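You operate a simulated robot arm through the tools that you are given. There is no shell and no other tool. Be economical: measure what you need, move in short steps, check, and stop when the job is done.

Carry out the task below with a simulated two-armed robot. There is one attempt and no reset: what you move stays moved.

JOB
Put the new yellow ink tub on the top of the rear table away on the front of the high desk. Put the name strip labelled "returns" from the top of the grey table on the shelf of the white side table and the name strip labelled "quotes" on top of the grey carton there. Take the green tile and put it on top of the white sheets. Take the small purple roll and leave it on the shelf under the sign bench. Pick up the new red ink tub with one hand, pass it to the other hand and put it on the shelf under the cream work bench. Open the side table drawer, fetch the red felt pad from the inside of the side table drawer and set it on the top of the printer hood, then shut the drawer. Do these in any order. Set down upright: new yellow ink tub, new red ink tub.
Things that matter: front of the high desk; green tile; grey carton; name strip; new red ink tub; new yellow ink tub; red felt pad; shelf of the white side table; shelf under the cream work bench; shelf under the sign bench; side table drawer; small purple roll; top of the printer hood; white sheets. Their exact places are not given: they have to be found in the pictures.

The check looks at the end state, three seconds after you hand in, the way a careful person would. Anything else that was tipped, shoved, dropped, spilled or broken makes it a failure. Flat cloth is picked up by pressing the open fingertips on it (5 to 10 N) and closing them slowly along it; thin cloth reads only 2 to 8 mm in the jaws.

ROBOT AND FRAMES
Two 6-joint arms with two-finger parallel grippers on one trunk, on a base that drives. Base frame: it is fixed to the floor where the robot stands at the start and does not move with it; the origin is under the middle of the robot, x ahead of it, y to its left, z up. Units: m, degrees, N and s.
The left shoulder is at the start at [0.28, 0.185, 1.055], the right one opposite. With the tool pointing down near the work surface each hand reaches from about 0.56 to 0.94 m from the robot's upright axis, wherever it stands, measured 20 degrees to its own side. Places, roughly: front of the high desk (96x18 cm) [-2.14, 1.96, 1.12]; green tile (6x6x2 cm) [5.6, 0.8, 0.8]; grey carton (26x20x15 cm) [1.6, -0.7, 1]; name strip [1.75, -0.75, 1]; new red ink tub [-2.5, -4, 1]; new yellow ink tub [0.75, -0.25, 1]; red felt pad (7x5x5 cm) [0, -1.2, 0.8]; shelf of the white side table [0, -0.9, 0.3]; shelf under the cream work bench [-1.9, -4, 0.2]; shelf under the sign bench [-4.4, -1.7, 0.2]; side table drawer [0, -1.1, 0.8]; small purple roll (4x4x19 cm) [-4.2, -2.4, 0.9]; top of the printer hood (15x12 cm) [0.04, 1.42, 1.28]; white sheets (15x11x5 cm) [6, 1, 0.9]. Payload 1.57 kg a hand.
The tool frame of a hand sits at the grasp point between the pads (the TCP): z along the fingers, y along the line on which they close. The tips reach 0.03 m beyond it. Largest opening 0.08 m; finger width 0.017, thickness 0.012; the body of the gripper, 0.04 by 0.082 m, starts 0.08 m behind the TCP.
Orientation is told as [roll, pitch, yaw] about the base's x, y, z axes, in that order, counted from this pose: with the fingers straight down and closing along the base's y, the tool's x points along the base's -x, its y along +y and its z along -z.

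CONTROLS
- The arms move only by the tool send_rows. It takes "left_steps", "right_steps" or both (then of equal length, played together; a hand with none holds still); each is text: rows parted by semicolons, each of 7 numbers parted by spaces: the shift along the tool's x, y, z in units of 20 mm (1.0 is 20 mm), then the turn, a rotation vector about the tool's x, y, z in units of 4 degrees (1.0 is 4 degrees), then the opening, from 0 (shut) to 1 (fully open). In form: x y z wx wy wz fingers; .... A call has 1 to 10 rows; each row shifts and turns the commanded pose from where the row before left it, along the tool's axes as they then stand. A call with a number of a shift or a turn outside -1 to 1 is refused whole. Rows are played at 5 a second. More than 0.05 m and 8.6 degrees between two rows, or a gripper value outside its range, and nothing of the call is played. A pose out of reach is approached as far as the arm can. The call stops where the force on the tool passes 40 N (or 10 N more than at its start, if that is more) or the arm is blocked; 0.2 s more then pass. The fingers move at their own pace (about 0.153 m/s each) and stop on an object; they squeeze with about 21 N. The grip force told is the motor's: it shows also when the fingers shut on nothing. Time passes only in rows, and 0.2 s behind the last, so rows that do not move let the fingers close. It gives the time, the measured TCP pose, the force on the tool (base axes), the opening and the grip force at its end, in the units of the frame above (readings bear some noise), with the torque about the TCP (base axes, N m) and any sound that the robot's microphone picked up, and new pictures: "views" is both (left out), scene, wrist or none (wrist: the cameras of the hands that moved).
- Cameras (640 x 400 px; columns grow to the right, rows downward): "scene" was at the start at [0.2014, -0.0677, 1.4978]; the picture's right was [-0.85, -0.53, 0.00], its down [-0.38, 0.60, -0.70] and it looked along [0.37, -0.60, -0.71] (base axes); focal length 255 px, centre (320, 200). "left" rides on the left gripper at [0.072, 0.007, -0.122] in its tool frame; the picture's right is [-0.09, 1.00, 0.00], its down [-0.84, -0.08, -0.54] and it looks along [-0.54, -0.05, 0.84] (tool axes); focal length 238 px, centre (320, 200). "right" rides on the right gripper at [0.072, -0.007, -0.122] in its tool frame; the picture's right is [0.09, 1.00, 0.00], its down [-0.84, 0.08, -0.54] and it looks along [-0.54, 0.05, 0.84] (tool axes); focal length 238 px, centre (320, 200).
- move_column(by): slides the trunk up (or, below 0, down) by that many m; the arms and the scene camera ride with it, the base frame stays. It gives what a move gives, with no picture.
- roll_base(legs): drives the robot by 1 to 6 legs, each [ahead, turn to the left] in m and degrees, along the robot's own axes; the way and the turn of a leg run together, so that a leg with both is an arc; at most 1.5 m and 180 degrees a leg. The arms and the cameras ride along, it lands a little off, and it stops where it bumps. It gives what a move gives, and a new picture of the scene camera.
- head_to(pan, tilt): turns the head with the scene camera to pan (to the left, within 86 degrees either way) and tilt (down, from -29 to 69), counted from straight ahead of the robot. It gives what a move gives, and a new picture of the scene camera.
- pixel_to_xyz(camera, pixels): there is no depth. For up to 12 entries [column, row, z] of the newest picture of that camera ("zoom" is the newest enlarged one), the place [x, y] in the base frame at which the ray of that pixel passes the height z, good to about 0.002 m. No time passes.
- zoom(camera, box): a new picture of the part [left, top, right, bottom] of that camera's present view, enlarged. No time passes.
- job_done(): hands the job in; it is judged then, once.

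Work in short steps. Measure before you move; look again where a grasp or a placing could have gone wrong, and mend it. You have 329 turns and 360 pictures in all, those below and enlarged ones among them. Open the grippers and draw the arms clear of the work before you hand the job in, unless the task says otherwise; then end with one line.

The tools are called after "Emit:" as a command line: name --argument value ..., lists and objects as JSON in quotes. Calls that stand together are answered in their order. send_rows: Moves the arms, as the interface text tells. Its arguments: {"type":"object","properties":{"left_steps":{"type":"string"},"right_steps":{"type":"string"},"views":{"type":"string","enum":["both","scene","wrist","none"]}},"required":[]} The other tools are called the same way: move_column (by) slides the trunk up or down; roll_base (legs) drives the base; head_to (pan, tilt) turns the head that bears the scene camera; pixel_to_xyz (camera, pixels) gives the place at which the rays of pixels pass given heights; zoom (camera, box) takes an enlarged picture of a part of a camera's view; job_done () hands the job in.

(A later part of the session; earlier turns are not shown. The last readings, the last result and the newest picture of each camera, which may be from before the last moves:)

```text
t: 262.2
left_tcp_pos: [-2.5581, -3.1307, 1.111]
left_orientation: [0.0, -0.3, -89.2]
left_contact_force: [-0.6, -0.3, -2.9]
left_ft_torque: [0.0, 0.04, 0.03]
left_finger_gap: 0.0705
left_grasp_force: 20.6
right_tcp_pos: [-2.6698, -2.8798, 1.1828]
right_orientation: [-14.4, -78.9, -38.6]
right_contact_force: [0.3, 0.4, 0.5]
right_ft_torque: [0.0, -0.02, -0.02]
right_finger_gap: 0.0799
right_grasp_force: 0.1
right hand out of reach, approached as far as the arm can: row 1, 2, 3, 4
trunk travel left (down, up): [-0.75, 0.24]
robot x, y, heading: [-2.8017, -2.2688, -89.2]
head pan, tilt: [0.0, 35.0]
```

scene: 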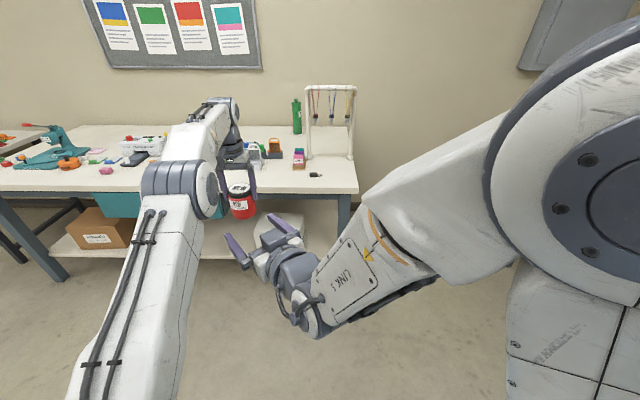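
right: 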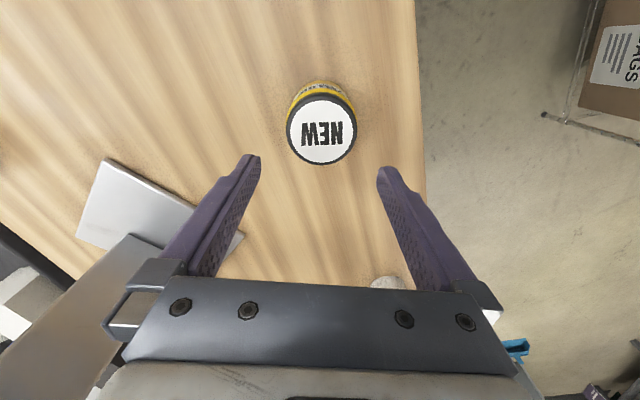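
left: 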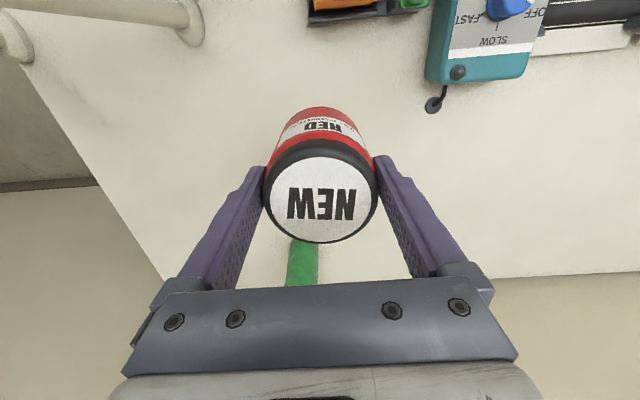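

A tilted-down hand is fine, since the pads stay parallel to the tub's axis. I unwind: pitch back and yaw back right, moving right.

Emit:
send_rows --right_steps "0 0 -0.5 0 1 0 1;0 0 -0.5 0 1 0 1;0 0 -0.5 0 1 0 1;0 0 -0.5 0 1 0 1;0 0 -0.5 0 1 0 1;0 0 0 0 1 0 1" --views "none"

Emit:
send_rows --right_steps "0 -1 0 0.85 0 0.52 1;0 -1 0 0.85 0 0.52 1;0 -1 0 0.85 0 0.52 1;0 -1 0 0.85 0 0.52 1;0 -1 0 0.85 0 0.52 1;0 -1 0 0.85 0 0.52 1;0 -1 0 0.85 0 0.52 1;0 -1 0 0.85 0 0.52 1" --views "scene"

```text
t: 263.6
left_tcp_pos: [-2.5581, -3.1309, 1.1119]
left_orientation: [0.1, -0.3, -89.2]
left_contact_force: [0.5, 0.3, -2.9]
left_ft_torque: [0.03, -0.03, 0.01]
left_finger_gap: 0.0699
left_grasp_force: 20.8
right_tcp_pos: [-2.6975, -2.8409, 1.2005]
right_orientation: [-4.8, -55.1, -48.5]
right_contact_force: [0.2, 0.5, -0.1]
right_ft_torque: [0.0, 0.0, 0.0]
right_finger_gap: 0.08
right_grasp_force: 0.0
trunk travel left (down, up): [-0.75, 0.24]
robot x, y, heading: [-2.8031, -2.2688, -89.3]
head pan, tilt: [0.0, 35.0]
```

```text
t: 265.4
left_tcp_pos: [-2.5581, -3.131, 1.1121]
left_orientation: [-0.1, -0.2, -89.2]
left_contact_force: [-0.1, 0.3, -3.5]
left_ft_torque: [0.0, 0.02, -0.01]
left_finger_gap: 0.0701
left_grasp_force: 20.2
right_tcp_pos: [-2.8424, -2.9054, 1.209]
right_orientation: [-7.5, -56.9, -78.2]
right_contact_force: [0.1, -1.1, 0.9]
right_ft_torque: [0.01, 0.01, 0.0]
right_finger_gap: 0.0802
right_grasp_force: 0.0
trunk travel left (down, up): [-0.75, 0.24]
robot x, y, heading: [-2.8031, -2.268, -89.2]
head pan, tilt: [0.0, 35.0]
```

scene: 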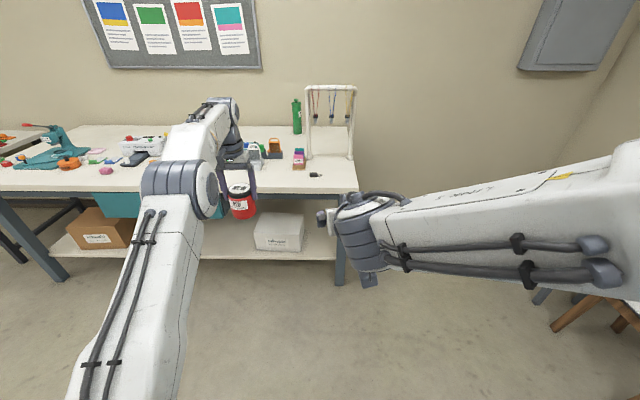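

The right elbow swung outward; I return the hand to vertical and move it out to its own side, then pitch there (mirror of what worked on the left).

Emit:
send_rows --right_steps "0 -1 0 0 1 0 1;0 -1 0 0 1 0 1;0 -1 0 0 1 0 1;0 -1 0 0 1 0 1;0 -1 0 0 1 0 1;0 -1 0 0 1 0 1;0 -1 0 0 1 0 1;0 -1 0 0 1 0 1;0 -1 0 0 1 0 1;0 -1 0 0 1 0 1" --views "none"

Emit:
send_rows --right_steps "-0.5 -1 0 0 1 0.5 1;-0.5 -1 0 0 1 0.5 1;-0.5 0 0 0 1 0.5 1;-0.5 0 0 0 1 0.5 1;-0.5 0 0 0 0.4 0.5 1" --views "scene"

```text
t: 267.6
left_tcp_pos: [-2.5582, -3.1302, 1.1114]
left_orientation: [0.0, -0.1, -89.2]
left_contact_force: [0.1, 0.2, -2.4]
left_ft_torque: [0.01, -0.04, 0.01]
left_finger_gap: 0.0702
left_grasp_force: 20.4
right_tcp_pos: [-3.0414, -2.9253, 1.2246]
right_orientation: [-4.2, -17.0, -83.1]
right_contact_force: [0.4, -0.4, 0.2]
right_ft_torque: [-0.04, 0.0, 0.0]
right_finger_gap: 0.0802
right_grasp_force: 0.0
trunk travel left (down, up): [-0.75, 0.24]
robot x, y, heading: [-2.8007, -2.2663, -89.1]
head pan, tilt: [0.0, 35.0]
```

```text
t: 268.8
left_tcp_pos: [-2.5586, -3.1306, 1.1107]
left_orientation: [0.1, -0.2, -89.2]
left_contact_force: [-0.2, 0.5, -2.5]
left_ft_torque: [0.01, 0.0, -0.01]
left_finger_gap: 0.0704
left_grasp_force: 21.0
right_tcp_pos: [-3.079, -2.9779, 1.2326]
right_orientation: [-2.6, 0.1, -94.3]
right_contact_force: [-0.5, 0.7, 0.9]
right_ft_torque: [-0.02, -0.02, -0.02]
right_finger_gap: 0.0799
right_grasp_force: 0.0
trunk travel left (down, up): [-0.75, 0.24]
robot x, y, heading: [-2.805, -2.2681, -89.3]
head pan, tilt: [0.0, 35.0]
```

scene: 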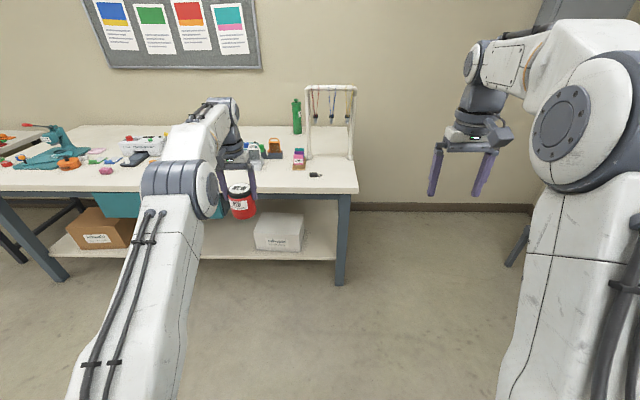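

Good configuration. I lower it to z≈1.06 and straighten, then pitch to about -62°.

Emit:
send_rows --right_steps "0 0 1 -0.33 0 -0.6 1;0 0 1 -0.33 0 -0.6 1;0 0 1 0 0 0 1;0 0 1 0 0 0 1;0 0 1 0 0 0 1;0 0 1 0 0 0 1;0 0 1 0 0 0 1;0 0 1 0 0 0 1;0 0 0.6 0 0 0 1" --views "none"

Emit:
send_rows --right_steps "0 0 0 0 -1 0 1;0 0 0 0 -1 0 1;0 0 0 0 -1 0 1;0 0 0 0 -1 0 1;0 0 0 0 -1 0 1;0 0 0 0 -1 0 1;0 0 0 0 -1 0 1;0 0 0 0 -1 0 1;0 0 0 0 -1 0 1;0 0 0 0 -1 0 1" --views "none"

Emit:
send_rows --right_steps "0 0 0 0 -1 0 1;0 0 0 0 -1 0 1;0 0 0 0 -1 0 1;0 0 0 0 -1 0 1;0 0 0 0 -1 0 1;0 0 0 0 -1 0 1" --views "scene"

```text
t: 270.8
left_tcp_pos: [-2.5581, -3.1304, 1.1119]
left_orientation: [0.0, -0.1, -89.2]
left_contact_force: [0.0, -0.5, -2.7]
left_ft_torque: [-0.01, 0.02, 0.01]
left_finger_gap: 0.0701
left_grasp_force: 21.8
right_tcp_pos: [-3.0799, -2.9781, 1.0628]
right_orientation: [-0.1, 0.0, -89.6]
right_contact_force: [-0.8, 0.9, -0.5]
right_ft_torque: [-0.01, 0.01, 0.02]
right_finger_gap: 0.0803
right_grasp_force: 0.1
trunk travel left (down, up): [-0.75, 0.24]
robot x, y, heading: [-2.8026, -2.2676, -89.6]
head pan, tilt: [0.0, 35.0]
```

```text
t: 273.0
left_tcp_pos: [-2.5585, -3.1297, 1.1121]
left_orientation: [0.0, -0.2, -89.2]
left_contact_force: [1.1, 0.3, -3.1]
left_ft_torque: [0.01, -0.01, -0.03]
left_finger_gap: 0.07
left_grasp_force: 21.2
right_tcp_pos: [-3.0753, -2.9791, 1.062]
right_orientation: [1.4, -34.2, -89.4]
right_contact_force: [0.2, 0.3, 0.3]
right_ft_torque: [0.0, -0.04, 0.03]
right_finger_gap: 0.08
right_grasp_force: 0.0
right hand out of reach, approached as far as the arm can: row 9
trunk travel left (down, up): [-0.75, 0.24]
robot x, y, heading: [-2.8035, -2.2678, -89.2]
head pan, tilt: [0.0, 35.0]
```

```text
t: 274.4
left_tcp_pos: [-2.558, -3.131, 1.1126]
left_orientation: [-0.1, -0.3, -89.2]
left_contact_force: [0.5, 0.5, -3.3]
left_ft_torque: [0.07, -0.03, 0.03]
left_finger_gap: 0.0702
left_grasp_force: 20.9
right_tcp_pos: [-3.0652, -2.9785, 1.0592]
right_orientation: [4.5, -53.1, -91.1]
right_contact_force: [-0.3, -0.7, 0.0]
right_ft_torque: [-0.02, 0.01, 0.03]
right_finger_gap: 0.08
right_grasp_force: 0.0
right hand out of reach, approached as far as the arm can: row 1, 3
trunk travel left (down, up): [-0.75, 0.24]
robot x, y, heading: [-2.8052, -2.2649, -89.3]
head pan, tilt: [0.0, 35.0]
```

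scene: 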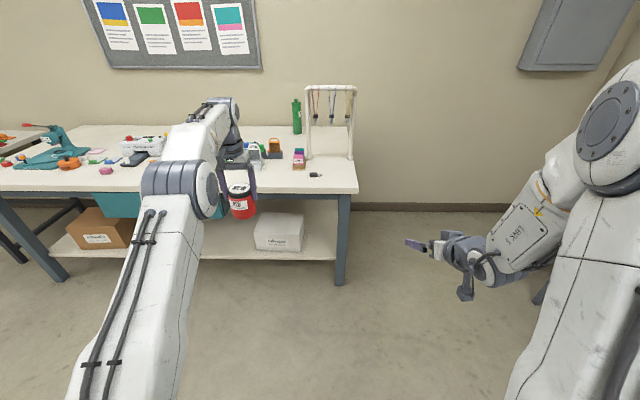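

Good. I move the right hand forward 10 cm, pitching a little more and removing the 4.5° roll.

Emit:
send_rows --right_steps "-0.7 0 0.8 0.28 -0.6 0 1;-0.65 0 0.8 0.28 -0.6 0 1;-0.6 0 0.8 0.28 -0.6 0 1;-0.6 0 0.8 0.28 -0.6 0 1;-0.55 0 0.8 0 -0.6 0 1;0 0 0 0 0 0 1" --views "none"

```text
t: 275.8
left_tcp_pos: [-2.5577, -3.1311, 1.1108]
left_orientation: [-0.1, -0.2, -89.2]
left_contact_force: [0.6, -1.0, -3.7]
left_ft_torque: [0.02, 0.0, -0.01]
left_finger_gap: 0.0701
left_grasp_force: 21.4
right_tcp_pos: [-3.0664, -3.081, 1.0715]
right_orientation: [1.3, -65.0, -92.4]
right_contact_force: [0.7, -0.3, -0.1]
right_ft_torque: [0.0, 0.01, 0.0]
right_finger_gap: 0.0802
right_grasp_force: 0.1
trunk travel left (down, up): [-0.75, 0.24]
robot x, y, heading: [-2.8055, -2.2684, -89.1]
head pan, tilt: [0.0, 35.0]
```

Right hand is at pitch -65°, level. I slide it 14 cm inward so both hands can reach the hand-over point, while the left lifts the tub 12 cm.

Emit:
send_rows --right_steps "0 1 0 0 0 0 1;0 1 0 0 0 0 1;0 1 0 0 0 0 1;0 1 0 0 0 0 1;0 1 0 0 0 0 1;0 1 0 0 0 0 1;0 1 0 0 0 0 1;0 0 0 0 0 0 1" --left_steps "0 0 -1 0 0 0 0.5;0 0 -1 0 0 0 0.5;0 0 -1 0 0 0 0.5;0 0 -1 0 0 0 0.5;0 0 -1 0 0 0 0.5;0 0 -1 0 0 0 0.5;0 0 0 0 0 0 0.5;0 0 0 0 0 0 0.5" --views "scene"

```text
t: 277.6
left_tcp_pos: [-2.5596, -3.1071, 1.1899]
left_orientation: [0.0, -0.2, -89.2]
left_contact_force: [-0.3, -0.2, -3.6]
left_ft_torque: [-0.01, 0.01, -0.01]
left_finger_gap: 0.0702
left_grasp_force: 20.6
left hand out of reach, approached as far as the arm can: row 2, 3, 4, 5, 6
right_tcp_pos: [-3.0536, -3.0705, 1.0854]
right_orientation: [1.2, -64.9, -91.6]
right_contact_force: [0.2, -0.4, 0.8]
right_ft_torque: [-0.04, -0.03, 0.0]
right_finger_gap: 0.0798
right_grasp_force: 0.1
right hand out of reach, approached as far as the arm can: row 1, 2, 3, 4, 5, 6, 7
trunk travel left (down, up): [-0.75, 0.24]
robot x, y, heading: [-2.804, -2.2695, -89.0]
head pan, tilt: [0.0, 35.0]
```

scene: 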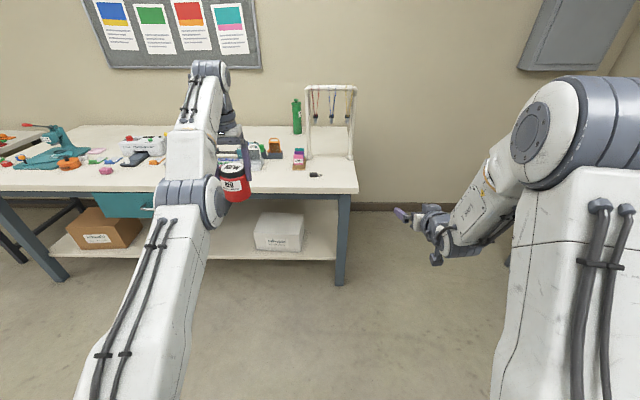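

Right is wrist-limited going inward at that angle. I ease its pitch to about -55°, yaw it 10° left, and try sliding inward again.

Emit:
send_rows --right_steps "0 0 0 -0.75 0.8 -0.35 1;0 0 0 -0.75 0.8 -0.4 1;0 0 0 -0.75 0.8 -0.4 1;0 0.8 0 0 0 0 1;0 0.8 0 0 0 0 1;0 0.8 0 0 0 0 1;0 0.8 0 0 0 0 1;0 0.8 0 0 0 0 1;0 0 0 0 0 0 1" --views "none"

```text
t: 279.6
left_tcp_pos: [-2.5607, -3.1076, 1.1918]
left_orientation: [0.0, -0.2, -89.3]
left_contact_force: [-1.1, 0.3, -2.5]
left_ft_torque: [-0.01, 0.01, -0.02]
left_finger_gap: 0.0702
left_grasp_force: 21.5
right_tcp_pos: [-2.9767, -3.0579, 1.0843]
right_orientation: [1.4, -55.5, -82.4]
right_contact_force: [-0.2, 0.1, 0.5]
right_ft_torque: [-0.01, 0.0, 0.0]
right_finger_gap: 0.0802
right_grasp_force: 0.0
trunk travel left (down, up): [-0.75, 0.24]
robot x, y, heading: [-2.8036, -2.2673, -89.2]
head pan, tilt: [0.0, 35.0]
```

Works. I bring it 4 cm back and 2.4 cm further inward.

Emit:
send_rows --right_steps "0.57 0.6 -0.82 0 0 0 1;0.57 0.6 -0.82 0 0 0 1;0 0 0 0 0 0 1" --views "none"

```text
t: 280.4
left_tcp_pos: [-2.5607, -3.1071, 1.1917]
left_orientation: [0.1, -0.2, -89.2]
left_contact_force: [-0.1, 1.1, -2.6]
left_ft_torque: [0.0, 0.01, 0.04]
left_finger_gap: 0.0703
left_grasp_force: 20.9
right_tcp_pos: [-2.9579, -3.0144, 1.0867]
right_orientation: [1.4, -55.5, -82.4]
right_contact_force: [-0.1, 0.1, -0.9]
right_ft_torque: [0.04, 0.02, -0.01]
right_finger_gap: 0.08
right_grasp_force: 0.1
trunk travel left (down, up): [-0.75, 0.24]
robot x, y, heading: [-2.8066, -2.2668, -89.5]
head pan, tilt: [0.0, 35.0]
```

Hand-over point set. The left hand backs 9 cm, rises 4 cm and brings the tub sideways over the right hand's open fingers.

Emit:
send_rows --left_steps "0.88 0 -0.4 0 0 0 0.5;0.88 0 -0.4 0 0 0 0.5;0.88 0 -0.4 0 0 0 0.5;0.88 0 -0.4 0 0 0 0.5;0.88 0 -0.4 0 0 0 0.5;0 -1 0 0 0 0 0.5;0 -1 0 0 0 0 0.5;0 -1 0 0 0 0 0.5;0 -1 0 0 0 0 0.5;0 -1 0 0 0 0 0.5" --views "none"

Emit:
send_rows --left_steps "0 -1 0 0 0 0 0.5;0 -1 0 0 0 0 0.5;0 -1 0 0 0 0 0.5;0 -1 0 0 0 0 0.5;0 -1 0 0 0 0 0.5;0 -1 0 0 0 0 0.5;0 -1 0 0 0 0 0.5;0 -1 0 0 0 0 0.5" --views "scene"

```text
t: 282.6
left_tcp_pos: [-2.654, -3.0942, 1.2243]
left_orientation: [0.0, -0.2, -89.1]
left_contact_force: [0.3, -0.4, -3.1]
left_ft_torque: [0.02, 0.02, -0.01]
left_finger_gap: 0.0701
left_grasp_force: 21.1
left hand out of reach, approached as far as the arm can: row 1, 2, 3, 4, 5
right_tcp_pos: [-2.9581, -3.0138, 1.0854]
right_orientation: [1.5, -55.5, -82.4]
right_contact_force: [-0.1, 0.3, -0.5]
right_ft_torque: [0.02, -0.03, 0.0]
right_finger_gap: 0.08
right_grasp_force: 0.2
trunk travel left (down, up): [-0.75, 0.24]
robot x, y, heading: [-2.805, -2.2635, -89.0]
head pan, tilt: [0.0, 35.0]
```

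```text
t: 284.4
left_tcp_pos: [-2.8063, -3.0698, 1.2096]
left_orientation: [0.0, -0.1, -89.2]
left_contact_force: [0.2, -0.1, -3.0]
left_ft_torque: [0.06, 0.02, -0.01]
left_finger_gap: 0.07
left_grasp_force: 20.8
left hand out of reach, approached as far as the arm can: row 1, 3, 5, 6, 7
right_tcp_pos: [-2.9585, -3.0142, 1.0852]
right_orientation: [1.6, -55.5, -82.4]
right_contact_force: [0.3, -0.7, 0.2]
right_ft_torque: [0.05, 0.01, -0.01]
right_finger_gap: 0.0798
right_grasp_force: 0.1
trunk travel left (down, up): [-0.75, 0.24]
robot x, y, heading: [-2.7994, -2.2669, -89.4]
head pan, tilt: [0.0, 35.0]
```

scene: 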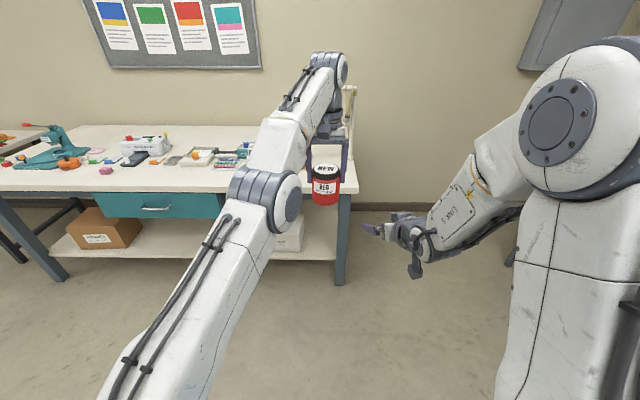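

The left arm is at its reach limit this high, so I lower the right hand 10 cm and pull the left back and down a bit.

Emit:
send_rows --right_steps "0.824 0 0.566 0 0 0 1;0.824 0 0.566 0 0 0 1;0.824 0 0.566 0 0 0 1;0.824 0 0.566 0 0 0 1;0.824 0 0.566 0 0 0 1;0 0 0 0 0 0 1" --left_steps "1 0 0.5 0 0 0 0.5;1 0 0.5 0 0 0 0.5;0.4 0 0.5 0 0 0 0.5;0 0 1 0 0 0 0.5;0 0 1 0 0 0 0.5;0 0 0 0 0 0 0.5" --views "none"

```text
t: 285.8
left_tcp_pos: [-2.8099, -3.0668, 1.2012]
left_orientation: [0.2, 0.4, -89.1]
left_contact_force: [0.0, 0.1, -4.2]
left_ft_torque: [0.03, 0.03, 0.02]
left_finger_gap: 0.0702
left_grasp_force: 21.0
left hand out of reach, approached as far as the arm can: row 1, 2, 3, 4, 5
right_tcp_pos: [-2.9644, -3.0357, 1.0178]
right_orientation: [3.7, -55.0, -84.2]
right_contact_force: [-0.3, -0.2, 0.4]
right_ft_torque: [0.02, 0.0, 0.01]
right_finger_gap: 0.0801
right_grasp_force: 0.0
right hand out of reach, approached as far as the arm can: row 2, 3, 4, 5
trunk travel left (down, up): [-0.75, 0.24]
robot x, y, heading: [-2.802, -2.2682, -89.2]
head pan, tilt: [0.0, 35.0]
```

Left seems to lag its command; I pull it further back and see.

Emit:
send_rows --left_steps "1 0 0 0 0 0 0.5;1 0 0 0 0 0 0.5;1 0 0 0 0 0 0.5;1 0 0 0 0 0 0.5;0 0 0 0 0 0 0.5" --views "scene"

```text
t: 287.0
left_tcp_pos: [-2.8373, -3.0532, 1.2091]
left_orientation: [0.1, -0.1, -89.2]
left_contact_force: [0.0, -0.4, -3.5]
left_ft_torque: [0.03, 0.01, 0.01]
left_finger_gap: 0.0705
left_grasp_force: 20.5
left hand out of reach, approached as far as the arm can: row 1, 2, 3, 4
right_tcp_pos: [-2.9635, -3.0361, 1.0174]
right_orientation: [3.7, -54.9, -84.3]
right_contact_force: [0.3, 0.2, -0.1]
right_ft_torque: [0.01, -0.02, 0.0]
right_finger_gap: 0.0798
right_grasp_force: 0.0
trunk travel left (down, up): [-0.75, 0.24]
robot x, y, heading: [-2.8056, -2.2657, -89.4]
head pan, tilt: [0.0, 35.0]
```

scene: 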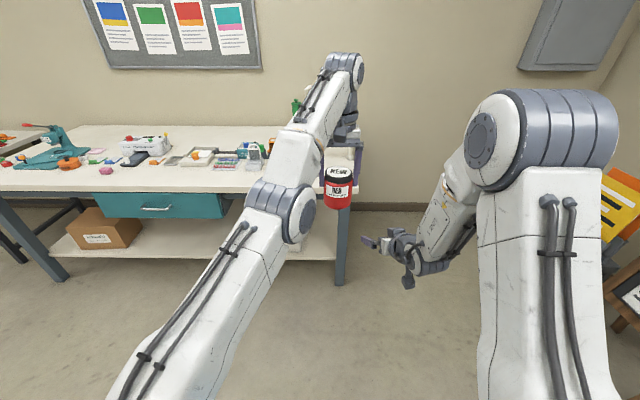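

The left arm looks nearly straight (singular). I command a stronger back-and-down move to fold it.

Emit:
send_rows --left_steps "0.5 0.5 1 0 0 0 0.5;0.5 0.5 1 0 0 0 0.5;0.5 0.5 1 0 0 0 0.5;0.5 0.5 1 0 0 0 0.5;0 0 0 0 0 0 0.5" --views "none"

```text
t: 288.2
left_tcp_pos: [-2.8261, -3.0602, 1.2038]
left_orientation: [0.2, 0.2, -89.2]
left_contact_force: [-0.1, 0.2, -2.6]
left_ft_torque: [-0.01, -0.03, -0.03]
left_finger_gap: 0.0704
left_grasp_force: 21.4
left hand out of reach, approached as far as the arm can: row 1, 2, 3, 4
right_tcp_pos: [-2.9642, -3.0377, 1.019]
right_orientation: [3.7, -55.0, -84.2]
right_contact_force: [-1.5, 0.4, 0.2]
right_ft_torque: [0.01, -0.03, -0.02]
right_finger_gap: 0.08
right_grasp_force: 0.0
trunk travel left (down, up): [-0.75, 0.24]
robot x, y, heading: [-2.8016, -2.2673, -89.2]
head pan, tilt: [0.0, 35.0]
```

Trapped near a straight elbow. I go back toward the earlier good pose: left and outward-down.

Emit:
send_rows --left_steps "-0.5 1 0.3 0 0 0 0.5;-0.5 1 0.3 0 0 0 0.5;-0.5 1 0.3 0 0 0 0.5;-0.5 1 0.3 0 0 0 0.5;-0.5 1 0.3 0 0 0 0.5;-0.5 1 0.3 0 0 0 0.5;-0.5 1 0.3 0 0 0 0.5;-0.5 1 0.3 0 0 0 0.5;-0.5 1 0.3 0 0 0 0.5;-0.5 1 0.3 0 0 0 0.5" --views "scene"

```text
t: 290.4
left_tcp_pos: [-2.6258, -3.1238, 1.1583]
left_orientation: [0.1, -0.2, -89.3]
left_contact_force: [-0.5, -0.3, -2.2]
left_ft_torque: [0.03, -0.03, -0.03]
left_finger_gap: 0.0701
left_grasp_force: 20.7
left hand out of reach, approached as far as the arm can: row 1, 2, 3, 4, 7, 10
right_tcp_pos: [-2.9639, -3.0371, 1.0167]
right_orientation: [3.8, -55.0, -84.2]
right_contact_force: [0.6, 0.4, 0.5]
right_ft_torque: [0.02, -0.02, 0.0]
right_finger_gap: 0.0797
right_grasp_force: 0.2
trunk travel left (down, up): [-0.75, 0.24]
robot x, y, heading: [-2.808, -2.2715, -89.0]
head pan, tilt: [0.0, 35.0]
```

scene: 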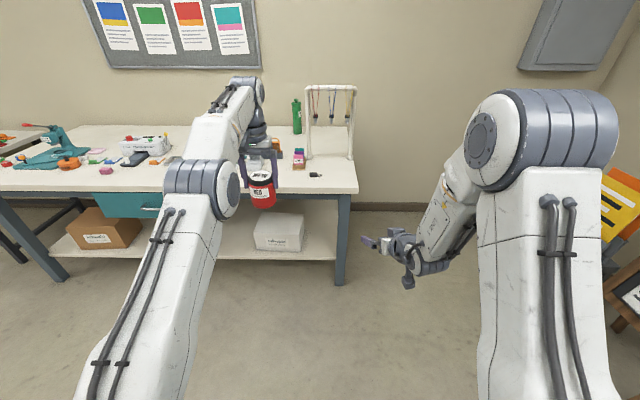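

Now test whether it folds: down and back.

Emit:
send_rows --left_steps "0 0 1 0 0 0 0.5;0 0 1 0 0 0 0.5;0 0 1 0 0 0 0.5;0 0 1 0 0 0 0.5;1 0 0 0 0 0 0.5;1 0 0 0 0 0 0.5;1 0 0 0 0 0 0.5;1 0 0 0 0 0 0.5;0 0 0 0 0 0 0.5" --views "none"

```text
t: 292.4
left_tcp_pos: [-2.6292, -3.0421, 1.0835]
left_orientation: [-0.1, -0.2, -89.2]
left_contact_force: [0.3, 0.1, -1.6]
left_ft_torque: [-0.01, -0.02, -0.01]
left_finger_gap: 0.07
left_grasp_force: 20.4
right_tcp_pos: [-2.9643, -3.0366, 1.0184]
right_orientation: [3.8, -55.1, -84.2]
right_contact_force: [-1.0, 0.4, 0.4]
right_ft_torque: [-0.02, -0.01, -0.02]
right_finger_gap: 0.0802
right_grasp_force: 0.1
trunk travel left (down, up): [-0.75, 0.24]
robot x, y, heading: [-2.8019, -2.2648, -89.1]
head pan, tilt: [0.0, 35.0]
```

It follows again. I shift the right hand slightly inward/back and level its roll.

Emit:
send_rows --right_steps "0.36 0.6 -0.5 -0.1 0 -0.28 1;0.36 0.6 -0.5 -0.1 0 -0.28 1;0 0.6 0 -0.1 0 -0.28 1;0 0 0 0 0 0 1" --views "none"

```text
t: 293.4
left_tcp_pos: [-2.6299, -3.0434, 1.0832]
left_orientation: [-0.1, -0.1, -89.2]
left_contact_force: [-0.7, -0.4, -3.4]
left_ft_torque: [0.02, -0.03, -0.03]
left_finger_gap: 0.0704
left_grasp_force: 21.1
right_tcp_pos: [-2.9386, -3.0299, 1.0592]
right_orientation: [0.3, -55.0, -78.5]
right_contact_force: [0.8, 0.6, 0.4]
right_ft_torque: [0.0, 0.0, 0.0]
right_finger_gap: 0.0799
right_grasp_force: 0.0
right hand out of reach, approached as far as the arm can: row 1, 2, 3
trunk travel left (down, up): [-0.75, 0.24]
robot x, y, heading: [-2.8042, -2.2678, -89.0]
head pan, tilt: [0.0, 35.0]
```

I ease the right pitch to -45° and lower it 6 cm.

Emit:
send_rows --right_steps "0 0 0 0 0.9 0 1;0 0 0 0 0.9 0 1;0 0 0 0 0.7 0 1;0.75 0 0.65 0 0 0 1;0.75 0 0.65 0 0 0 1;0.75 0 0.65 0 0 0 1;0 0 0 0 0 0 1" --views "none"

```text
t: 295.0
left_tcp_pos: [-2.6281, -3.0416, 1.0822]
left_orientation: [0.0, -0.3, -89.2]
left_contact_force: [0.1, -1.1, -3.2]
left_ft_torque: [0.03, -0.04, 0.02]
left_finger_gap: 0.0704
left_grasp_force: 21.3
right_tcp_pos: [-2.9413, -3.0315, 1.0047]
right_orientation: [-0.3, -45.2, -78.1]
right_contact_force: [0.4, -0.3, -0.2]
right_ft_torque: [-0.01, -0.02, 0.02]
right_finger_gap: 0.0802
right_grasp_force: 0.1
right hand out of reach, approached as far as the arm can: row 6
trunk travel left (down, up): [-0.75, 0.24]
robot x, y, heading: [-2.8028, -2.2657, -89.2]
head pan, tilt: [0.0, 35.0]
```

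Better: the right retracts along its own axis, the left brings the tub to the spot at final height, then the right slides in along its axis. Retract right 11 cm while the left starts over.

Emit:
send_rows --right_steps "0 0 -0.7 0 0 0 1;0 0 -0.7 0 0 0 1;0 0 -0.7 0 0 0 1;0 0 -0.7 0 0 0 1;0 0 -0.7 0 0 0 1;0 0 -0.7 0 0 0 1;0 0 -0.7 0 0 0 1;0 0 -0.6 0 0 0 1;0 0 0 0 0 0 1;0 0 0 0 0 0 1" --left_steps "0 0 0.4 0 0 0 0.5;0 0 0.4 0 0 0 0.5;0 0 0.4 0 0 0 0.5;0 0 0.4 0 0 0 0.5;0 -1 0 0 0 0 0.5;0 -1 0 0 0 0 0.5;0 -1 0 0 0 0 0.5;0 -1 0 0 0 0 0.5;0 -1 0 0 0 0 0.5;0 -1 0 0 0 0 0.5" --views "scene"

```text
t: 297.2
left_tcp_pos: [-2.7493, -3.0464, 1.0513]
left_orientation: [-0.1, -0.2, -89.2]
left_contact_force: [0.6, 0.2, -2.5]
left_ft_torque: [0.0, -0.04, 0.0]
left_finger_gap: 0.0705
left_grasp_force: 21.2
right_tcp_pos: [-2.953, -2.9596, 1.0867]
right_orientation: [-1.8, -45.5, -76.9]
right_contact_force: [-0.4, -0.5, -0.8]
right_ft_torque: [-0.03, 0.01, 0.01]
right_finger_gap: 0.08
right_grasp_force: 0.1
right hand out of reach, approached as far as the arm can: row 1
trunk travel left (down, up): [-0.75, 0.24]
robot x, y, heading: [-2.8007, -2.2656, -89.2]
head pan, tilt: [0.0, 35.0]
```

scene: 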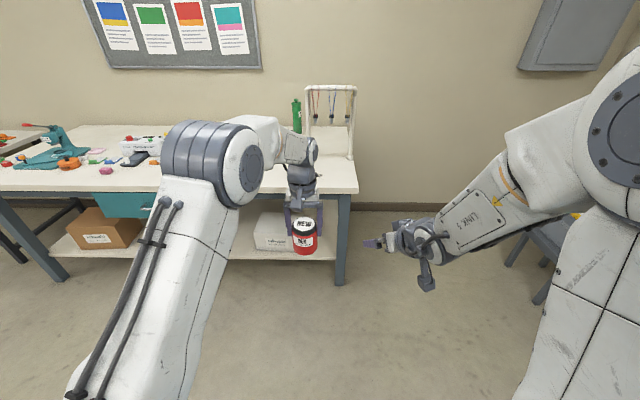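

Left elbow is well up now. I slide the tub 18 cm right to (-2.932,-3.049).

Emit:
send_rows --left_steps "0 -1 0 0 0 0 0.5;0 -1 0 0 0 0 0.5;0 -1 0 0 0 0 0.5;0 -1 0 0 0 0 0.5;0 -1 0 0 0 0 0.5;0 -1 0 0 0 0 0.5;0 -1 0 0 0 0 0.5;0 -1 0 0 0 0 0.5;0 -1 0 0 0 0 0.5;0 -0.15 0 0 0 0 0.5" --views "scene"

Emit:
zoom --camera "right" --box '[0, 0, 640, 400]'

```text
t: 299.4
left_tcp_pos: [-2.9311, -3.0472, 1.0496]
left_orientation: [0.0, -0.2, -89.2]
left_contact_force: [-0.1, -0.3, -2.9]
left_ft_torque: [0.0, -0.01, -0.05]
left_finger_gap: 0.0702
left_grasp_force: 21.3
right_tcp_pos: [-2.9537, -2.961, 1.085]
right_orientation: [-1.8, -45.6, -77.0]
right_contact_force: [-0.5, 0.0, 0.9]
right_ft_torque: [0.02, -0.02, -0.03]
right_finger_gap: 0.0801
right_grasp_force: 0.0
trunk travel left (down, up): [-0.75, 0.24]
robot x, y, heading: [-2.8056, -2.2666, -89.2]
head pan, tilt: [0.0, 35.0]
```

scene: 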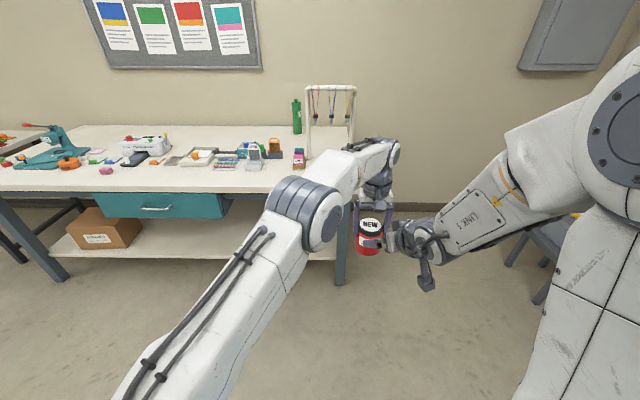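

```text
1.00 times, centred on (320, 200) of right (not enlarged: the box is as wide or as high as the picture)
```

zoom: 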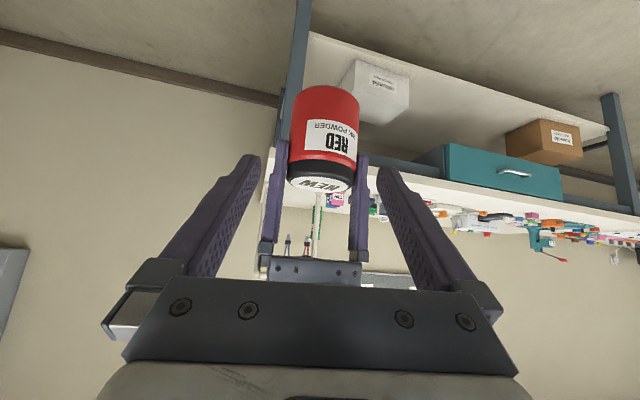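

The tub is centred between the right fingers (col 323), and the finger line meets it below the left fingertips. I advance along the axis 8 cm first.

Emit:
send_rows --right_steps "0 0.1 0.7 0 0 0 1;0 0 0.7 0 0 0 1;0 0 0.7 0 0 0 1;0 0 0.7 0 0 0 1;0 0 0.7 0 0 0 1;0 0 0.5 0 0 0 1;0 0 0 0 0 0 1" --views "wrist"

```text
t: 301.0
left_tcp_pos: [-2.9305, -3.0471, 1.0486]
left_orientation: [0.1, -0.2, -89.2]
left_contact_force: [7.9, -3.3, -7.5]
left_ft_torque: [-0.04, -0.43, 0.15]
left_finger_gap: 0.07
left_grasp_force: 21.0
right_tcp_pos: [-2.9425, -3.0164, 1.0328]
right_orientation: [-1.5, -45.3, -77.3]
right_contact_force: [-8.2, 3.9, 3.8]
right_ft_torque: [-0.11, 0.31, -0.38]
right_finger_gap: 0.0799
right_grasp_force: 0.2
trunk travel left (down, up): [-0.75, 0.24]
robot x, y, heading: [-2.8049, -2.2693, -89.3]
head pan, tilt: [0.0, 35.0]
```

right: 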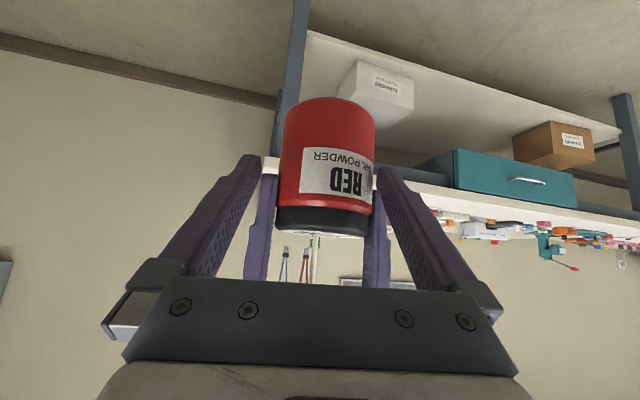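

A contact force of about 8 N has appeared between the hands. I look from the left camera and scene to see where.

Emit:
zoom --camera "left" --box '[0, 0, 640, 400]'

Emit:
zoom --camera "scene" --box '[310, 160, 470, 310]'

```text
1.00 times, centred on (320, 200) of left (not enlarged: the box is as wide or as high as the picture)
```

zoom: 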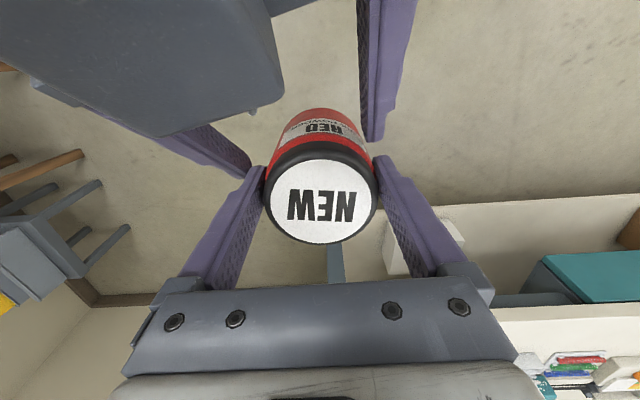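

```text
2.67 times, centred on (390, 235) of scene
```

zoom: 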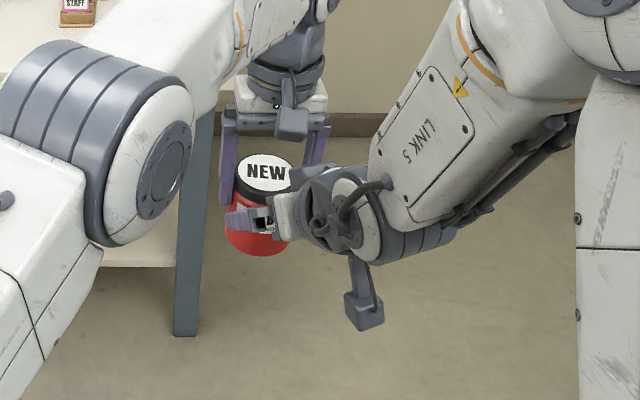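

The right's outer finger tip touches the left's finger tip: my line is ~6 mm high and 5 mm off sideways. I back off 2 cm, shift down and sideways, then look.

Emit:
send_rows --right_steps "0 0 -0.6 0 0 0 1;0 0 -0.6 0 0 0 1;0.3 0.25 0.3 -0.3 0 0 1;0 0 0 0 0 0 1" --views "wrist"

Emit:
zoom --camera "left" --box '[0, 0, 640, 400]'

```text
t: 302.0
left_tcp_pos: [-2.9316, -3.0473, 1.0499]
left_orientation: [0.1, -0.2, -89.2]
left_contact_force: [0.8, 0.4, -3.8]
left_ft_torque: [0.03, 0.02, -0.01]
left_finger_gap: 0.0701
left_grasp_force: 21.1
right_tcp_pos: [-2.9401, -2.9969, 1.0384]
right_orientation: [-0.4, -45.5, -77.0]
right_contact_force: [0.0, -0.5, -1.0]
right_ft_torque: [-0.01, 0.0, 0.01]
right_finger_gap: 0.0801
right_grasp_force: 0.1
trunk travel left (down, up): [-0.75, 0.24]
robot x, y, heading: [-2.8047, -2.2672, -89.0]
head pan, tilt: [0.0, 35.0]
```

right: 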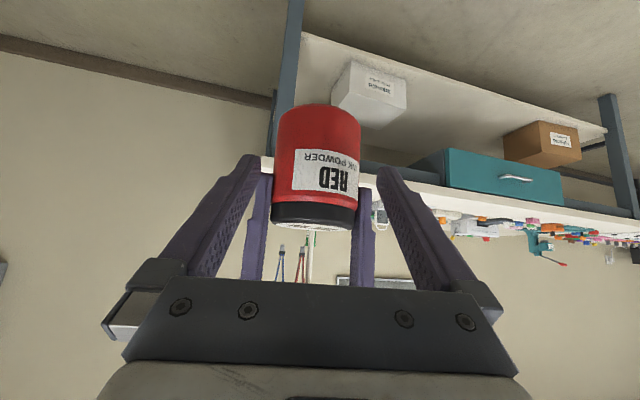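

```text
1.00 times, centred on (320, 200) of left (not enlarged: the box is as wide or as high as the picture)
```

zoom: 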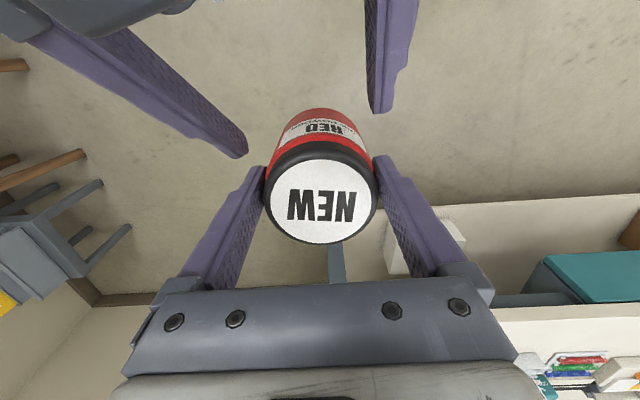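

Now aligned laterally with about 1 cm clearance under the left tips. I raise 3 mm and advance.

Emit:
send_rows --right_steps "-0.1 -0.07 -0.1 0 0 0 1;0 0 0.6 0 0 0 1;0 0 0.6 0 0 0 1;0 0 0.5 0 0 0 1;0 0 0 0 0 0 1" --views "wrist"

Emit:
zoom --camera "left" --box '[0, 0, 640, 400]'

```text
t: 303.2
left_tcp_pos: [-2.9311, -3.0474, 1.0482]
left_orientation: [0.0, -0.3, -89.1]
left_contact_force: [0.2, -4.2, -0.7]
left_ft_torque: [-0.07, 0.1, 0.15]
left_finger_gap: 0.0703
left_grasp_force: 20.9
right_tcp_pos: [-2.9363, -3.0201, 1.0181]
right_orientation: [-0.5, -45.5, -77.0]
right_contact_force: [-0.9, 3.7, -1.8]
right_ft_torque: [0.06, -0.05, -0.19]
right_finger_gap: 0.0795
right_grasp_force: 0.1
trunk travel left (down, up): [-0.75, 0.24]
robot x, y, heading: [-2.8027, -2.2678, -89.2]
head pan, tilt: [0.0, 35.0]
```

right: 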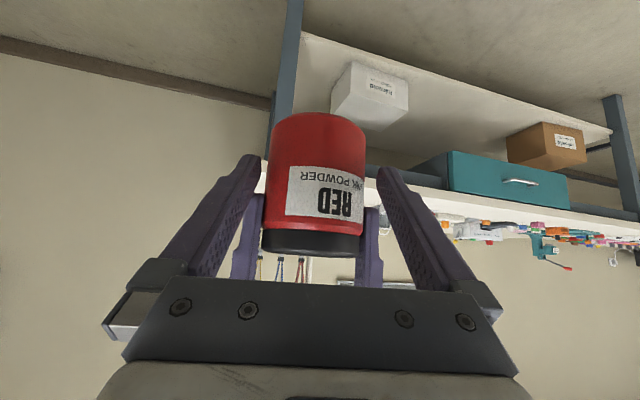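

```text
1.00 times, centred on (320, 200) of left (not enlarged: the box is as wide or as high as the picture)
```

zoom: 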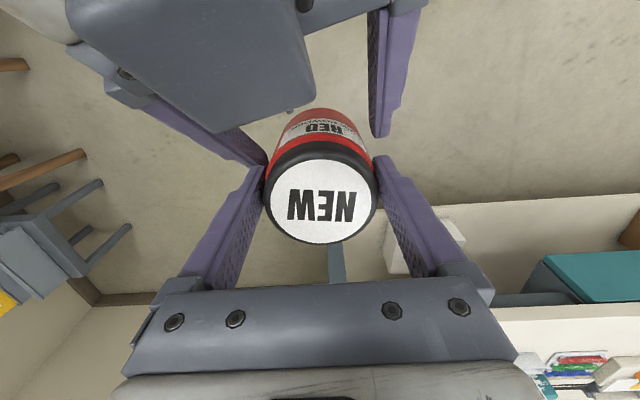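

The tub sits near the picture-left finger (centre col 314). I shift the hand 4.5 mm that way and go on.

Emit:
send_rows --right_steps "0 0 -0.3 0 0 0 1;0 -0.22 0 0 0 0 1;0 0 0.5 0 0 0 1;0 0 0.5 0 0 0 1;0 0 0 0 0 0 1" --views "wrist"

Emit:
zoom --camera "left" --box '[0, 0, 640, 400]'

```text
t: 304.4
left_tcp_pos: [-2.9305, -3.0475, 1.0479]
left_orientation: [0.0, -0.1, -89.3]
left_contact_force: [-0.4, 0.4, -3.4]
left_ft_torque: [0.01, -0.03, 0.02]
left_finger_gap: 0.0704
left_grasp_force: 21.2
right_tcp_pos: [-2.9392, -3.0305, 1.0086]
right_orientation: [-0.6, -45.5, -77.0]
right_contact_force: [0.0, -0.2, 0.4]
right_ft_torque: [-0.01, -0.01, -0.01]
right_finger_gap: 0.0802
right_grasp_force: 0.0
trunk travel left (down, up): [-0.75, 0.24]
robot x, y, heading: [-2.8037, -2.2656, -89.2]
head pan, tilt: [0.0, 35.0]
```

right: 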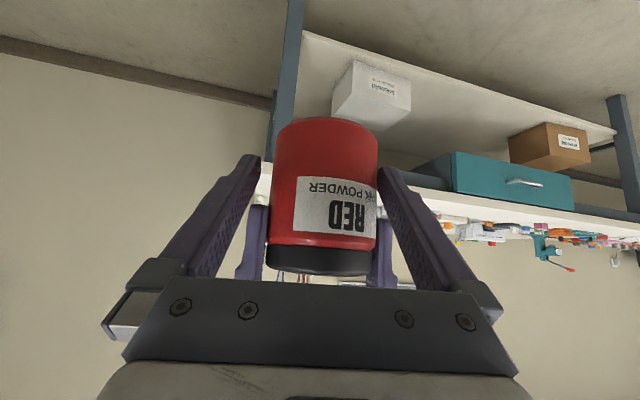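

```text
1.00 times, centred on (320, 200) of left (not enlarged: the box is as wide or as high as the picture)
```

zoom: 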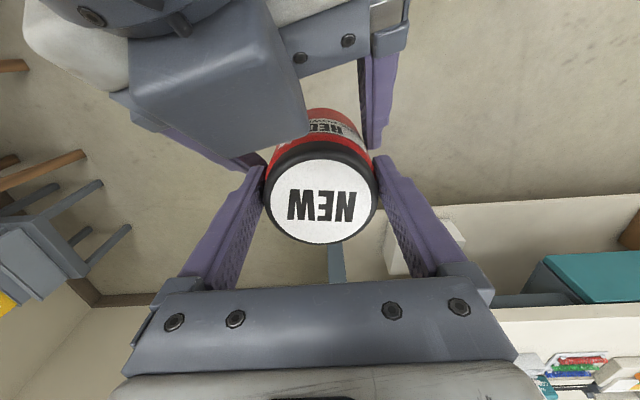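

No contact now. I advance 8 mm more and close the right fingers gently.

Emit:
send_rows --right_steps "0 0 0.4 0 0 0 1;0 0 0.2 0 0 0 1;0 0 0 0 0 0 1" --views "none"

```text
t: 305.2
left_tcp_pos: [-2.9306, -3.0467, 1.0487]
left_orientation: [0.0, -0.2, -89.2]
left_contact_force: [0.5, 0.2, -3.0]
left_ft_torque: [0.0, 0.02, 0.01]
left_finger_gap: 0.07
left_grasp_force: 21.3
right_tcp_pos: [-2.9364, -3.0391, 1.0011]
right_orientation: [-0.5, -45.4, -77.0]
right_contact_force: [-1.2, -0.2, 0.7]
right_ft_torque: [-0.01, -0.01, -0.03]
right_finger_gap: 0.0801
right_grasp_force: 0.0
trunk travel left (down, up): [-0.75, 0.24]
robot x, y, heading: [-2.8034, -2.266, -89.2]
head pan, tilt: [0.0, 35.0]
```

Emit:
send_rows --right_steps "0 0 0 0 0 0 0.9;0 0 0 0 0 0 0.8;0 0 0 0 0 0 0.6;0 0 0 0 0 0 0.5;0 0 0 0 0 0 0.5" --views "wrist"

```text
t: 306.4
left_tcp_pos: [-2.9298, -3.0482, 1.0475]
left_orientation: [-0.1, -0.3, -89.3]
left_contact_force: [4.8, 2.8, 0.1]
left_ft_torque: [-0.11, 0.41, -0.47]
left_finger_gap: 0.0699
left_grasp_force: 21.2
right_tcp_pos: [-2.937, -3.0389, 1.0012]
right_orientation: [-0.6, -45.4, -77.2]
right_contact_force: [-4.8, -3.2, -2.4]
right_ft_torque: [0.28, -0.59, 0.48]
right_finger_gap: 0.0787
right_grasp_force: 20.8
trunk travel left (down, up): [-0.75, 0.24]
robot x, y, heading: [-2.8014, -2.2675, -89.2]
head pan, tilt: [0.0, 35.0]
```

right: 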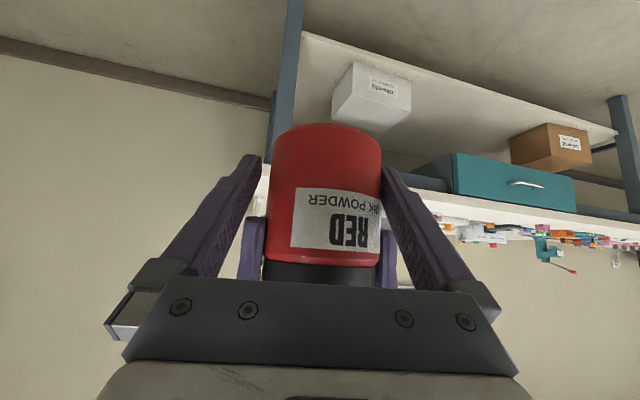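

The right finger is blocked by the left's finger (gap 0.079). I open, back off, and turn the left hand ~80° about vertical so its fingers no longer share the same sides.

Emit:
send_rows --right_steps "0 0 0 0 0 0 1;0 0 0 0 0 0 1;0 0 -1 0 0 0 1;0 0 -1 0 0 0 1;0 0 -1 0 0 0 1;0 0 -1 0 0 0 1;0 0 -1 0 0 0 1;0 0 0 0 0 0 1" --views "none"

Emit:
send_rows --left_steps "0 0 0 0 0 1 0.5;0 0 0 0 0 1 0.5;0 0 0 0 0 1 0.5;0 0 0 0 0 1 0.5;0 0 0 0 0 1 0.5;0 0 0 0 0 1 0.5;0 0 0 0 0 1 0.5;0 0 0 0 0 1 0.5;0 0 0 0 0 1 0.5;0 0 0 0 0 1 0.5" --views "none"

Emit:
send_rows --left_steps "0 0 0 0 0 1 0.5;0 0 0 0 0 1 0.5;0 0 0 0 0 1 0.5;0 0 0 0 0 1 0.5;0 0 0 0 0 1 0.5;0 0 0 0 0 1 0.5;0 0 0 0 0 1 0.5;0 0 0 0 0 1 0.5;0 0 0 0 0 1 0.5;0 0 0 0 0 1 0.5" --views "scene"

```text
t: 308.2
left_tcp_pos: [-2.9303, -3.0482, 1.0484]
left_orientation: [0.1, -0.2, -89.3]
left_contact_force: [0.6, -0.6, -2.1]
left_ft_torque: [-0.01, -0.04, 0.0]
left_finger_gap: 0.0703
left_grasp_force: 21.0
right_tcp_pos: [-2.9515, -2.9709, 1.0695]
right_orientation: [-0.6, -45.5, -77.0]
right_contact_force: [0.6, 1.0, 0.1]
right_ft_torque: [-0.01, -0.04, -0.02]
right_finger_gap: 0.0803
right_grasp_force: 0.1
trunk travel left (down, up): [-0.75, 0.24]
robot x, y, heading: [-2.8016, -2.2683, -89.2]
head pan, tilt: [0.0, 35.0]
```

```text
t: 310.4
left_tcp_pos: [-2.9308, -3.0462, 1.0489]
left_orientation: [0.1, -0.2, -129.3]
left_contact_force: [-0.2, 0.2, -2.9]
left_ft_torque: [0.01, -0.02, 0.0]
left_finger_gap: 0.07
left_grasp_force: 20.4
right_tcp_pos: [-2.952, -2.97, 1.0687]
right_orientation: [-0.6, -45.6, -77.1]
right_contact_force: [-0.4, 0.3, -0.2]
right_ft_torque: [0.01, 0.0, 0.01]
right_finger_gap: 0.0798
right_grasp_force: 0.1
trunk travel left (down, up): [-0.75, 0.24]
robot x, y, heading: [-2.7973, -2.2701, -89.2]
head pan, tilt: [0.0, 35.0]
```

```text
t: 312.6
left_tcp_pos: [-2.9313, -3.0473, 1.0496]
left_orientation: [0.2, 0.0, -169.4]
left_contact_force: [-0.2, 0.6, -3.1]
left_ft_torque: [0.03, 0.0, 0.0]
left_finger_gap: 0.0702
left_grasp_force: 20.7
right_tcp_pos: [-2.9526, -2.9709, 1.07]
right_orientation: [-0.7, -45.5, -77.2]
right_contact_force: [-1.0, -0.4, -0.2]
right_ft_torque: [0.0, 0.0, 0.0]
right_finger_gap: 0.08
right_grasp_force: 0.1
trunk travel left (down, up): [-0.75, 0.24]
robot x, y, heading: [-2.8039, -2.2681, -89.4]
head pan, tilt: [0.0, 35.0]
```

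scene: 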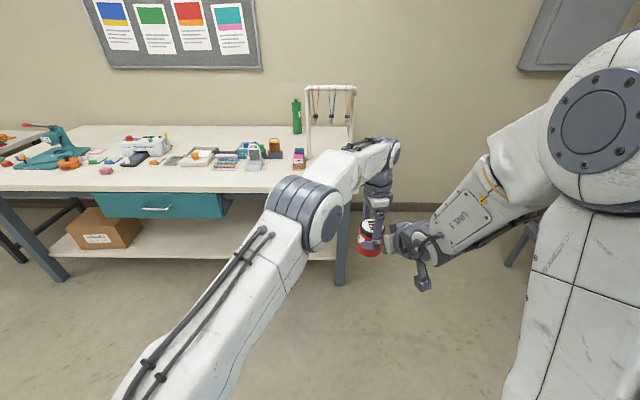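

The left now holds fore-and-aft. The right advances again along its axis, 9 cm, with a small sideways fix; check partway.

Emit:
send_rows --right_steps "0 0.12 0.7 0 0 0 1;0 0 0.7 0 0 0 1;0 0 0.7 0 0 0 1;0 0 0.7 0 0 0 1;0 0 0.7 0 0 0 1;0 0 0.5 0 0 0 1;0 0 0 0 0 0 1" --views "wrist"

```text
t: 314.2
left_tcp_pos: [-2.9318, -3.0468, 1.0495]
left_orientation: [0.1, -0.1, -169.1]
left_contact_force: [-0.9, 0.3, -2.1]
left_ft_torque: [0.02, -0.01, 0.01]
left_finger_gap: 0.0703
left_grasp_force: 21.0
right_tcp_pos: [-2.9397, -3.0256, 1.0134]
right_orientation: [-0.6, -45.4, -77.1]
right_contact_force: [-0.6, 0.8, 0.2]
right_ft_torque: [-0.01, -0.03, 0.02]
right_finger_gap: 0.0801
right_grasp_force: 0.0
trunk travel left (down, up): [-0.75, 0.24]
robot x, y, heading: [-2.8061, -2.2672, -89.1]
head pan, tilt: [0.0, 35.0]
```

right: 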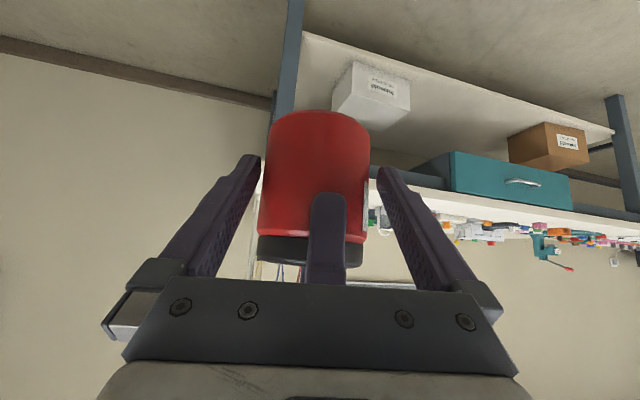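

Tub centre now col 313; I shift 5 mm picture-left, advance the last 13 mm, and close.

Emit:
send_rows --right_steps "0 -0.22 0 0 0 0 1;0 0 0.35 0 0 0 1;0 0 0.3 0 0 0 1;0 0 0 0 0 0 1;0 0 0 0 0 0 0.9;0 0 0 0 0 0 0.7;0 0 0 0 0 0 0.5;0 0 0 0 0 0 0.5" --views "wrist"

```text
t: 314.9
left_tcp_pos: [-2.9267, -3.0514, 1.0466]
left_orientation: [0.7, 0.1, -168.8]
left_contact_force: [0.6, -4.2, -2.3]
left_ft_torque: [0.19, 0.02, 0.03]
left_finger_gap: 0.0701
left_grasp_force: 20.4
right_tcp_pos: [-2.9409, -3.0302, 1.0049]
right_orientation: [-0.5, -45.2, -76.9]
right_contact_force: [-1.2, 4.3, -0.2]
right_ft_torque: [-0.32, -0.07, -0.04]
right_finger_gap: 0.08
right_grasp_force: 0.0
trunk travel left (down, up): [-0.75, 0.24]
robot x, y, heading: [-2.805, -2.2701, -89.2]
head pan, tilt: [0.0, 35.0]
stopped in row 3 (left hand): the force on the tool passed its limit at 46 N (the readings are from after the stop); the commanded pose is now the measured one
```

right: 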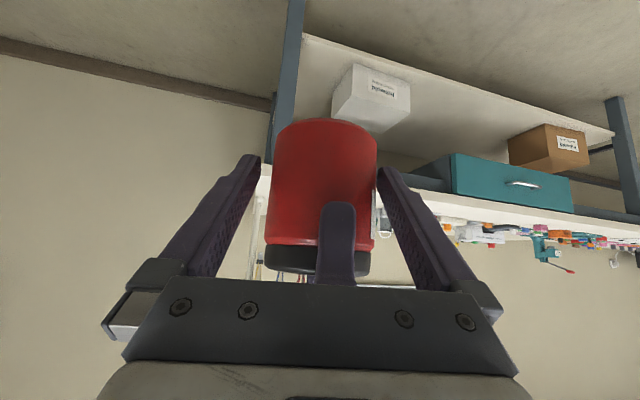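

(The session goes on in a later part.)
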